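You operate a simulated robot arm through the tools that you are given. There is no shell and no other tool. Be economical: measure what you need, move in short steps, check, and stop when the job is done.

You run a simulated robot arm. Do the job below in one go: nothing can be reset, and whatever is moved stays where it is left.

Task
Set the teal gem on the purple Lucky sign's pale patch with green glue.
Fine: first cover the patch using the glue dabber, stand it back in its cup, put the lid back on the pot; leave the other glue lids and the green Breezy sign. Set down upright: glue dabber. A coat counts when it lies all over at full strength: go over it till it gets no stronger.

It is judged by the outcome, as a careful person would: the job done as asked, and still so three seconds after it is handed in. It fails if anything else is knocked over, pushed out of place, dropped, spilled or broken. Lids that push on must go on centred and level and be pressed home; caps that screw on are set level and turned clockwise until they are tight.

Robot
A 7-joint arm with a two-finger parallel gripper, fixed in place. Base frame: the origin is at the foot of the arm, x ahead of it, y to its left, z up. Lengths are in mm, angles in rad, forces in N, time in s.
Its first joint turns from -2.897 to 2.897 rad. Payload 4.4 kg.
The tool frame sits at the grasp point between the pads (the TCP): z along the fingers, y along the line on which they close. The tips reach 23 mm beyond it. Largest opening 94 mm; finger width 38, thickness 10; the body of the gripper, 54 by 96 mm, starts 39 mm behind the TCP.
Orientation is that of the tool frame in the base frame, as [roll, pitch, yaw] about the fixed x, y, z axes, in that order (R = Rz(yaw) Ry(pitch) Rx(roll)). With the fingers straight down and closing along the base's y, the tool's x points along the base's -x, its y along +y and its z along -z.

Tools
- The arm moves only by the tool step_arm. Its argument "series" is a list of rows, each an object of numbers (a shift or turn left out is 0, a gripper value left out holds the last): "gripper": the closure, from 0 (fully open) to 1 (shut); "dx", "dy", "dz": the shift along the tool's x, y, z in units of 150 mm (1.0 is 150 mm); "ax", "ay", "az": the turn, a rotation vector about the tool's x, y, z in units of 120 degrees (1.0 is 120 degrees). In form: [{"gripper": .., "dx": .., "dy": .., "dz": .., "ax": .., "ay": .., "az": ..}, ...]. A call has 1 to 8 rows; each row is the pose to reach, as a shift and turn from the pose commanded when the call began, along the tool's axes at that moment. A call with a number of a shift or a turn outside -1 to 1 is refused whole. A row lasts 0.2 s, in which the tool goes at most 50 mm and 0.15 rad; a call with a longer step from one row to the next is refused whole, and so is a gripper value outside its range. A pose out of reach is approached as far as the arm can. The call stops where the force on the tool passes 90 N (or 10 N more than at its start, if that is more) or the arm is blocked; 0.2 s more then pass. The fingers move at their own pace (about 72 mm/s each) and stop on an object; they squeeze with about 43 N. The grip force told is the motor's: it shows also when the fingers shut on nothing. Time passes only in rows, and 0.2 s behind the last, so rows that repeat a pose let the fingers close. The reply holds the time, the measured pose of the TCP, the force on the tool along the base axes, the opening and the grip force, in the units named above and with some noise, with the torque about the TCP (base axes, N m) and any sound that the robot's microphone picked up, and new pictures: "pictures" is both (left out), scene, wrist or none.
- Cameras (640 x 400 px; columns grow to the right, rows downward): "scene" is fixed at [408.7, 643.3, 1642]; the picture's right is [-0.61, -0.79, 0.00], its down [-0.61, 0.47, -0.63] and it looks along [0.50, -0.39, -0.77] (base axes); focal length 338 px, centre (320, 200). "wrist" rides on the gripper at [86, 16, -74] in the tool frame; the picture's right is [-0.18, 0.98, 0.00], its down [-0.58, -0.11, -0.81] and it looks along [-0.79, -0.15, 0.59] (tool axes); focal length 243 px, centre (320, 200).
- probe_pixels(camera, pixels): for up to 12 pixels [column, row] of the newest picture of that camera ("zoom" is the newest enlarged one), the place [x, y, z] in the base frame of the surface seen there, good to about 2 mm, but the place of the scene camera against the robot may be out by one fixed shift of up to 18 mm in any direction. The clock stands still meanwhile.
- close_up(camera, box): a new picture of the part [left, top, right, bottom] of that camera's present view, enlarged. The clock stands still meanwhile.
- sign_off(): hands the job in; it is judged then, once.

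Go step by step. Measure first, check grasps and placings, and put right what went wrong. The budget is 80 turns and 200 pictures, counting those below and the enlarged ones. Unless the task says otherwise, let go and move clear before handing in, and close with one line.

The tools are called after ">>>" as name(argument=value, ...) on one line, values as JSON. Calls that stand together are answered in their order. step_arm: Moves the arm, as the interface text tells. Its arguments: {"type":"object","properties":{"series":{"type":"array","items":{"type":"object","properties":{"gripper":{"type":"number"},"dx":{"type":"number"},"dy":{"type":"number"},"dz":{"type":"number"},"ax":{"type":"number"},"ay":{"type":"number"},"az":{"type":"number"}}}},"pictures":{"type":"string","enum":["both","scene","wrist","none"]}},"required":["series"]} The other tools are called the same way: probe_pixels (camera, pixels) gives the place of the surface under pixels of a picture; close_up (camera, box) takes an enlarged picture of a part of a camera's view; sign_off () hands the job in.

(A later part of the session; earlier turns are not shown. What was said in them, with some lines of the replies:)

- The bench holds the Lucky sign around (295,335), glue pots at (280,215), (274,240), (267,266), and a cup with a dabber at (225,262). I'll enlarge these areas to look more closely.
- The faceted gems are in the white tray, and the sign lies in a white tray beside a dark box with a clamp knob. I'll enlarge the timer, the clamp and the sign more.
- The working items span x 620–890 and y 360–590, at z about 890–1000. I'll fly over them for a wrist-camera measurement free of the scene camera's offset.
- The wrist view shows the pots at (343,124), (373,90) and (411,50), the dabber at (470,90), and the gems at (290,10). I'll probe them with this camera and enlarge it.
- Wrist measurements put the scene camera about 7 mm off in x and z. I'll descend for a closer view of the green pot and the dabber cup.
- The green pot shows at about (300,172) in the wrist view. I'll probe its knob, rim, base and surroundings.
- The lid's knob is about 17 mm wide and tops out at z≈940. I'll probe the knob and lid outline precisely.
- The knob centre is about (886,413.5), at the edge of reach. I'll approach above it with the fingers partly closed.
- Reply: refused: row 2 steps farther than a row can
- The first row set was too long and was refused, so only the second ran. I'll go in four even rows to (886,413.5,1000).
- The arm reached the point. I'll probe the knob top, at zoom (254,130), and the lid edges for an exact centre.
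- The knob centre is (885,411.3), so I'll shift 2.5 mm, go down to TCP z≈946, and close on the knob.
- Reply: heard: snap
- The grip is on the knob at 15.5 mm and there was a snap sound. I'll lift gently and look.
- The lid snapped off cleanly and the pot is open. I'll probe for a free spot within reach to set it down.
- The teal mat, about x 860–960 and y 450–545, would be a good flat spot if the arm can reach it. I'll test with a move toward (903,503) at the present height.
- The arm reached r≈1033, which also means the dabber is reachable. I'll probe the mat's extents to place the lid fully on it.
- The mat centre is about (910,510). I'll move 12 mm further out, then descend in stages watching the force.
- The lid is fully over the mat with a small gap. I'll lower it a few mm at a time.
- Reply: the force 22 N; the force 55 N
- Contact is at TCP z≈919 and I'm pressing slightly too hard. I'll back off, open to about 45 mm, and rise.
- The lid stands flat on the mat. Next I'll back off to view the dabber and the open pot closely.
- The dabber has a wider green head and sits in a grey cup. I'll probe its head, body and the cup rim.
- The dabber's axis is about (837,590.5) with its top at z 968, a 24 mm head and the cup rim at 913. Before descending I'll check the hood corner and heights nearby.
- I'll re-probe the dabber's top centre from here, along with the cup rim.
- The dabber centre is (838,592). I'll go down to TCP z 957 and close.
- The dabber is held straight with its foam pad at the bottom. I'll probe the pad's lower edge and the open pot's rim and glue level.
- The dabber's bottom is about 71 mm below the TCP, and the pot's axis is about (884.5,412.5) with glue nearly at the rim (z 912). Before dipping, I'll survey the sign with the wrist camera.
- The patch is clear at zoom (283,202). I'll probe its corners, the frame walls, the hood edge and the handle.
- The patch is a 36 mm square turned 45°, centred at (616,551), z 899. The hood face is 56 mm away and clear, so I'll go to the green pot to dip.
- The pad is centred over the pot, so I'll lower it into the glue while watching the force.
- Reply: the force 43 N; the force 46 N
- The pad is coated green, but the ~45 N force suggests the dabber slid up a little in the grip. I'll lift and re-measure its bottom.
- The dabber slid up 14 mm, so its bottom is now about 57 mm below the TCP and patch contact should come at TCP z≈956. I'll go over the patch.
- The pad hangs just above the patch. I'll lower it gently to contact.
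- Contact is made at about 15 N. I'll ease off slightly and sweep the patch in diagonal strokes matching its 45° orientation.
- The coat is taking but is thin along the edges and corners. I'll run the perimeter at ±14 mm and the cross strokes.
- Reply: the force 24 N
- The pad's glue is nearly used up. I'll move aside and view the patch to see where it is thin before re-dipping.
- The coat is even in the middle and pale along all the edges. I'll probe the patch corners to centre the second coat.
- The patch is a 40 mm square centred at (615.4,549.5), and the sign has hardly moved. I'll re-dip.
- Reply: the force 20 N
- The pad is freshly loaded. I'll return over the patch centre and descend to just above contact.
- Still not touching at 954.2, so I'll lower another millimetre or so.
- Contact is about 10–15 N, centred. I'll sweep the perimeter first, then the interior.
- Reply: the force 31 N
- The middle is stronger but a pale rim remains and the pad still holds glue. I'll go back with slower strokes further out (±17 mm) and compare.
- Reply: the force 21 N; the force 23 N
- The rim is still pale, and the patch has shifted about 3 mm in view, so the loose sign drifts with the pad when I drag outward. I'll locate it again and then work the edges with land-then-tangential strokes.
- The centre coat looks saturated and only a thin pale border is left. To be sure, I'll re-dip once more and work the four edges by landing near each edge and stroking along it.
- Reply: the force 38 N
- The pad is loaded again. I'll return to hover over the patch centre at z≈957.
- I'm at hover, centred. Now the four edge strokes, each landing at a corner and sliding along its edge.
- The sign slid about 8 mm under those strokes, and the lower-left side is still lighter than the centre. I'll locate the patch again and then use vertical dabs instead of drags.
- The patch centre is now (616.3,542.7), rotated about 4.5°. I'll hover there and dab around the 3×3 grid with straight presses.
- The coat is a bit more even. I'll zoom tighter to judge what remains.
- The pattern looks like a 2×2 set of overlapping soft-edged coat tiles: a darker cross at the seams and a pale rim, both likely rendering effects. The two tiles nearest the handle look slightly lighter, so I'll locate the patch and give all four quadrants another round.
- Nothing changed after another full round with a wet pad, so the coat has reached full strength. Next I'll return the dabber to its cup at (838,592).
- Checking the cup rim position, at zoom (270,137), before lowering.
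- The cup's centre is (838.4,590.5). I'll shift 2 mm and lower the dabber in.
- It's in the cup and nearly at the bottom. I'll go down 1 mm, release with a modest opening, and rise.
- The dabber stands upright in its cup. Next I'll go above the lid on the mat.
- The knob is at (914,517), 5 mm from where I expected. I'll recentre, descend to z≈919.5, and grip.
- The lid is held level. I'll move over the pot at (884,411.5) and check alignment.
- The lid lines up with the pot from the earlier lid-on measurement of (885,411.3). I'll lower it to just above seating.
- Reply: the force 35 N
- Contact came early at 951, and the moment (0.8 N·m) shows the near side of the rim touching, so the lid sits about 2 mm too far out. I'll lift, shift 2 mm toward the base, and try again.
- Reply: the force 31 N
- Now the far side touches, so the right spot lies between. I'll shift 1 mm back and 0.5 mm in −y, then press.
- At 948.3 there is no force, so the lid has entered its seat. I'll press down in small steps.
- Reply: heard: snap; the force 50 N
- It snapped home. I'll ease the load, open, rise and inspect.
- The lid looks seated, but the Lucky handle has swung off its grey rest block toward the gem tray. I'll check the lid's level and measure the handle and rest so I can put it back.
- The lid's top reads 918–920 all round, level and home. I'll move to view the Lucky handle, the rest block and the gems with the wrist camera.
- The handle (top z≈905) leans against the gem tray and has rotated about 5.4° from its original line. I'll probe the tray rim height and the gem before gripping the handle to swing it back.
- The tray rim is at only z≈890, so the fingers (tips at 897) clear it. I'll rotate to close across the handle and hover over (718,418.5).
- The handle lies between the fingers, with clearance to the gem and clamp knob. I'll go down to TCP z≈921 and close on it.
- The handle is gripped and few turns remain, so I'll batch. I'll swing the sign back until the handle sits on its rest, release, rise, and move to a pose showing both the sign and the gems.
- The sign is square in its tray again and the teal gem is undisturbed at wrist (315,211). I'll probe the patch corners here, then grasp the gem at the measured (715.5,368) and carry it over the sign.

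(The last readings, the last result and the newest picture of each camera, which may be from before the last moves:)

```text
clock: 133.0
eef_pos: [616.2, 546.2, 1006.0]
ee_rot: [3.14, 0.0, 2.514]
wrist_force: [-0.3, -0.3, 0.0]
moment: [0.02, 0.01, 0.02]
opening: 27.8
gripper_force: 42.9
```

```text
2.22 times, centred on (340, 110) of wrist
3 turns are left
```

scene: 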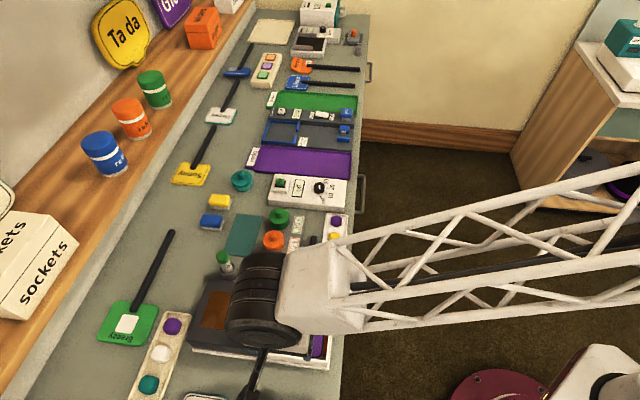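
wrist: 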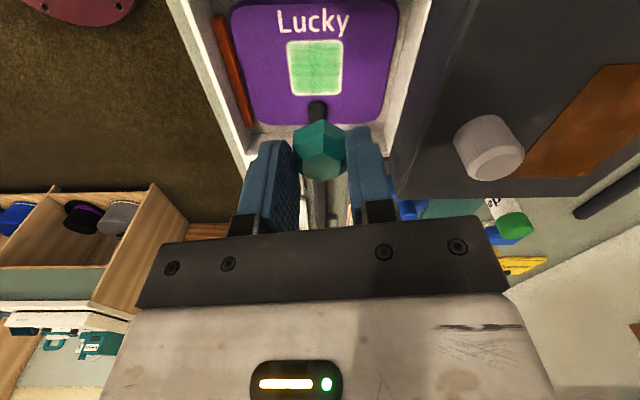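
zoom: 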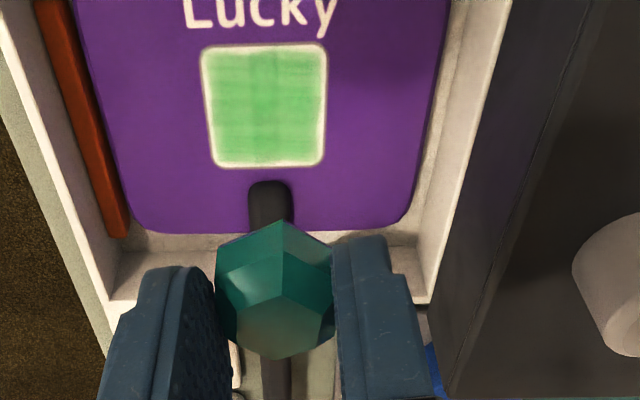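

The gem is firmly held (28 mm) and the patch centre is (615.2,545.5), right under the gem. I'll lower it, press lightly, release, rise and check.

>>> step_arm(series=[{"dz": 0.2}, {"dz": 0.4}, {"dz": 0.48}, {"dz": 0.507}, {"dz": 0.507}], pictures="none")

>>> step_arm(series=[{"dz": 0.007}, {"dz": 0.013}, {"dz": 0.018}, {"dz": 0.018}], pictures="none")

>>> step_arm(series=[{"gripper": 0.62}, {"gripper": 0.58}, {"gripper": 0.58, "dz": -0.03}, {"dz": -0.2}, {"dz": -0.5}, {"dz": -0.8}], pictures="none")

>>> step_arm(series=[{"dx": 0.25}, {"dx": 0.45}, {"dx": 0.45}], pictures="both")

>>> close_up(camera="wrist", box=[240, 20, 440, 180])

>>> close_up(camera="scene", box=[255, 260, 355, 375])

```text
clock: 134.2
eef_pos: [616.7, 545.6, 930.3]
ee_rot: [-3.141, 0.001, 2.514]
wrist_force: [-0.4, 0.3, -0.3]
moment: [0.02, 0.01, -0.01]
opening: 27.2
gripper_force: 42.8
```

```text
clock: 135.2
eef_pos: [617.1, 545.7, 928.5]
ee_rot: [-3.141, 0.001, 2.514]
wrist_force: [2.5, 4.1, 30.4]
moment: [0.13, -0.21, 0.17]
opening: 27.0
gripper_force: 43.2
```

```text
clock: 136.6
eef_pos: [617.0, 546.0, 1046.0]
ee_rot: [3.141, 0.0, 2.513]
wrist_force: [-0.2, -0.7, -0.7]
moment: [0.01, -0.01, -0.03]
opening: 39.3
gripper_force: 0.1
```

```text
clock: 137.4
eef_pos: [560.6, 584.9, 1047.8]
ee_rot: [-3.141, 0.002, 2.513]
wrist_force: [-0.5, 0.6, -0.7]
moment: [-0.02, -0.03, -0.01]
opening: 39.4
gripper_force: 0.0
```

scene: 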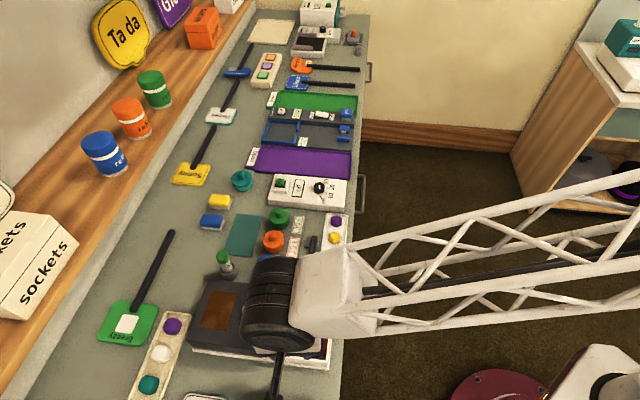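
wrist: 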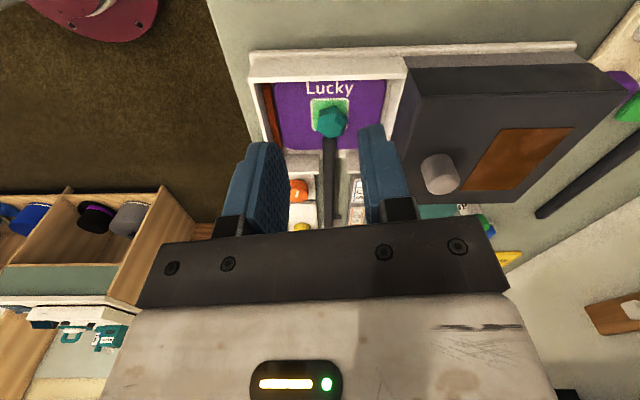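

```text
2.50 times, centred on (340, 100) of wrist
```

zoom: 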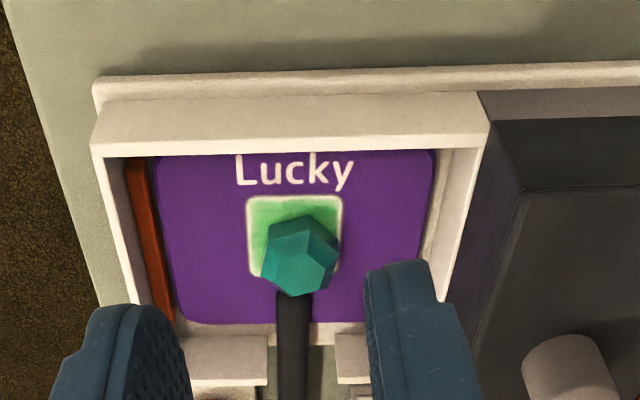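

```text
3.48 times, centred on (305, 318) of scene
2 turns are left
```

zoom: 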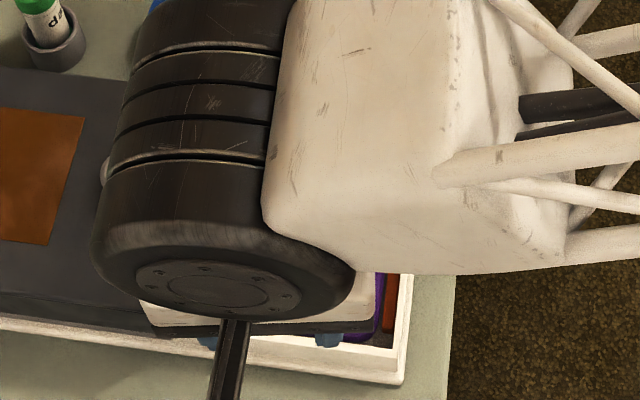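

The gem sits flat on the green-coated patch at zoom (300,255), well inside its borders. The green lid is home, the dabber stands in its cup, and the gripper is open and clear, so I'm handing in.

>>> sign_off()

```text
The job is handed in.
```

The teal gem is set on the Lucky sign's green-glued patch, with the dabber back upright in its cup and the green pot's lid pressed home. The sign slid a few millimetres in its tray while I was coating it, so I swung it back onto its rest before setting the gem.
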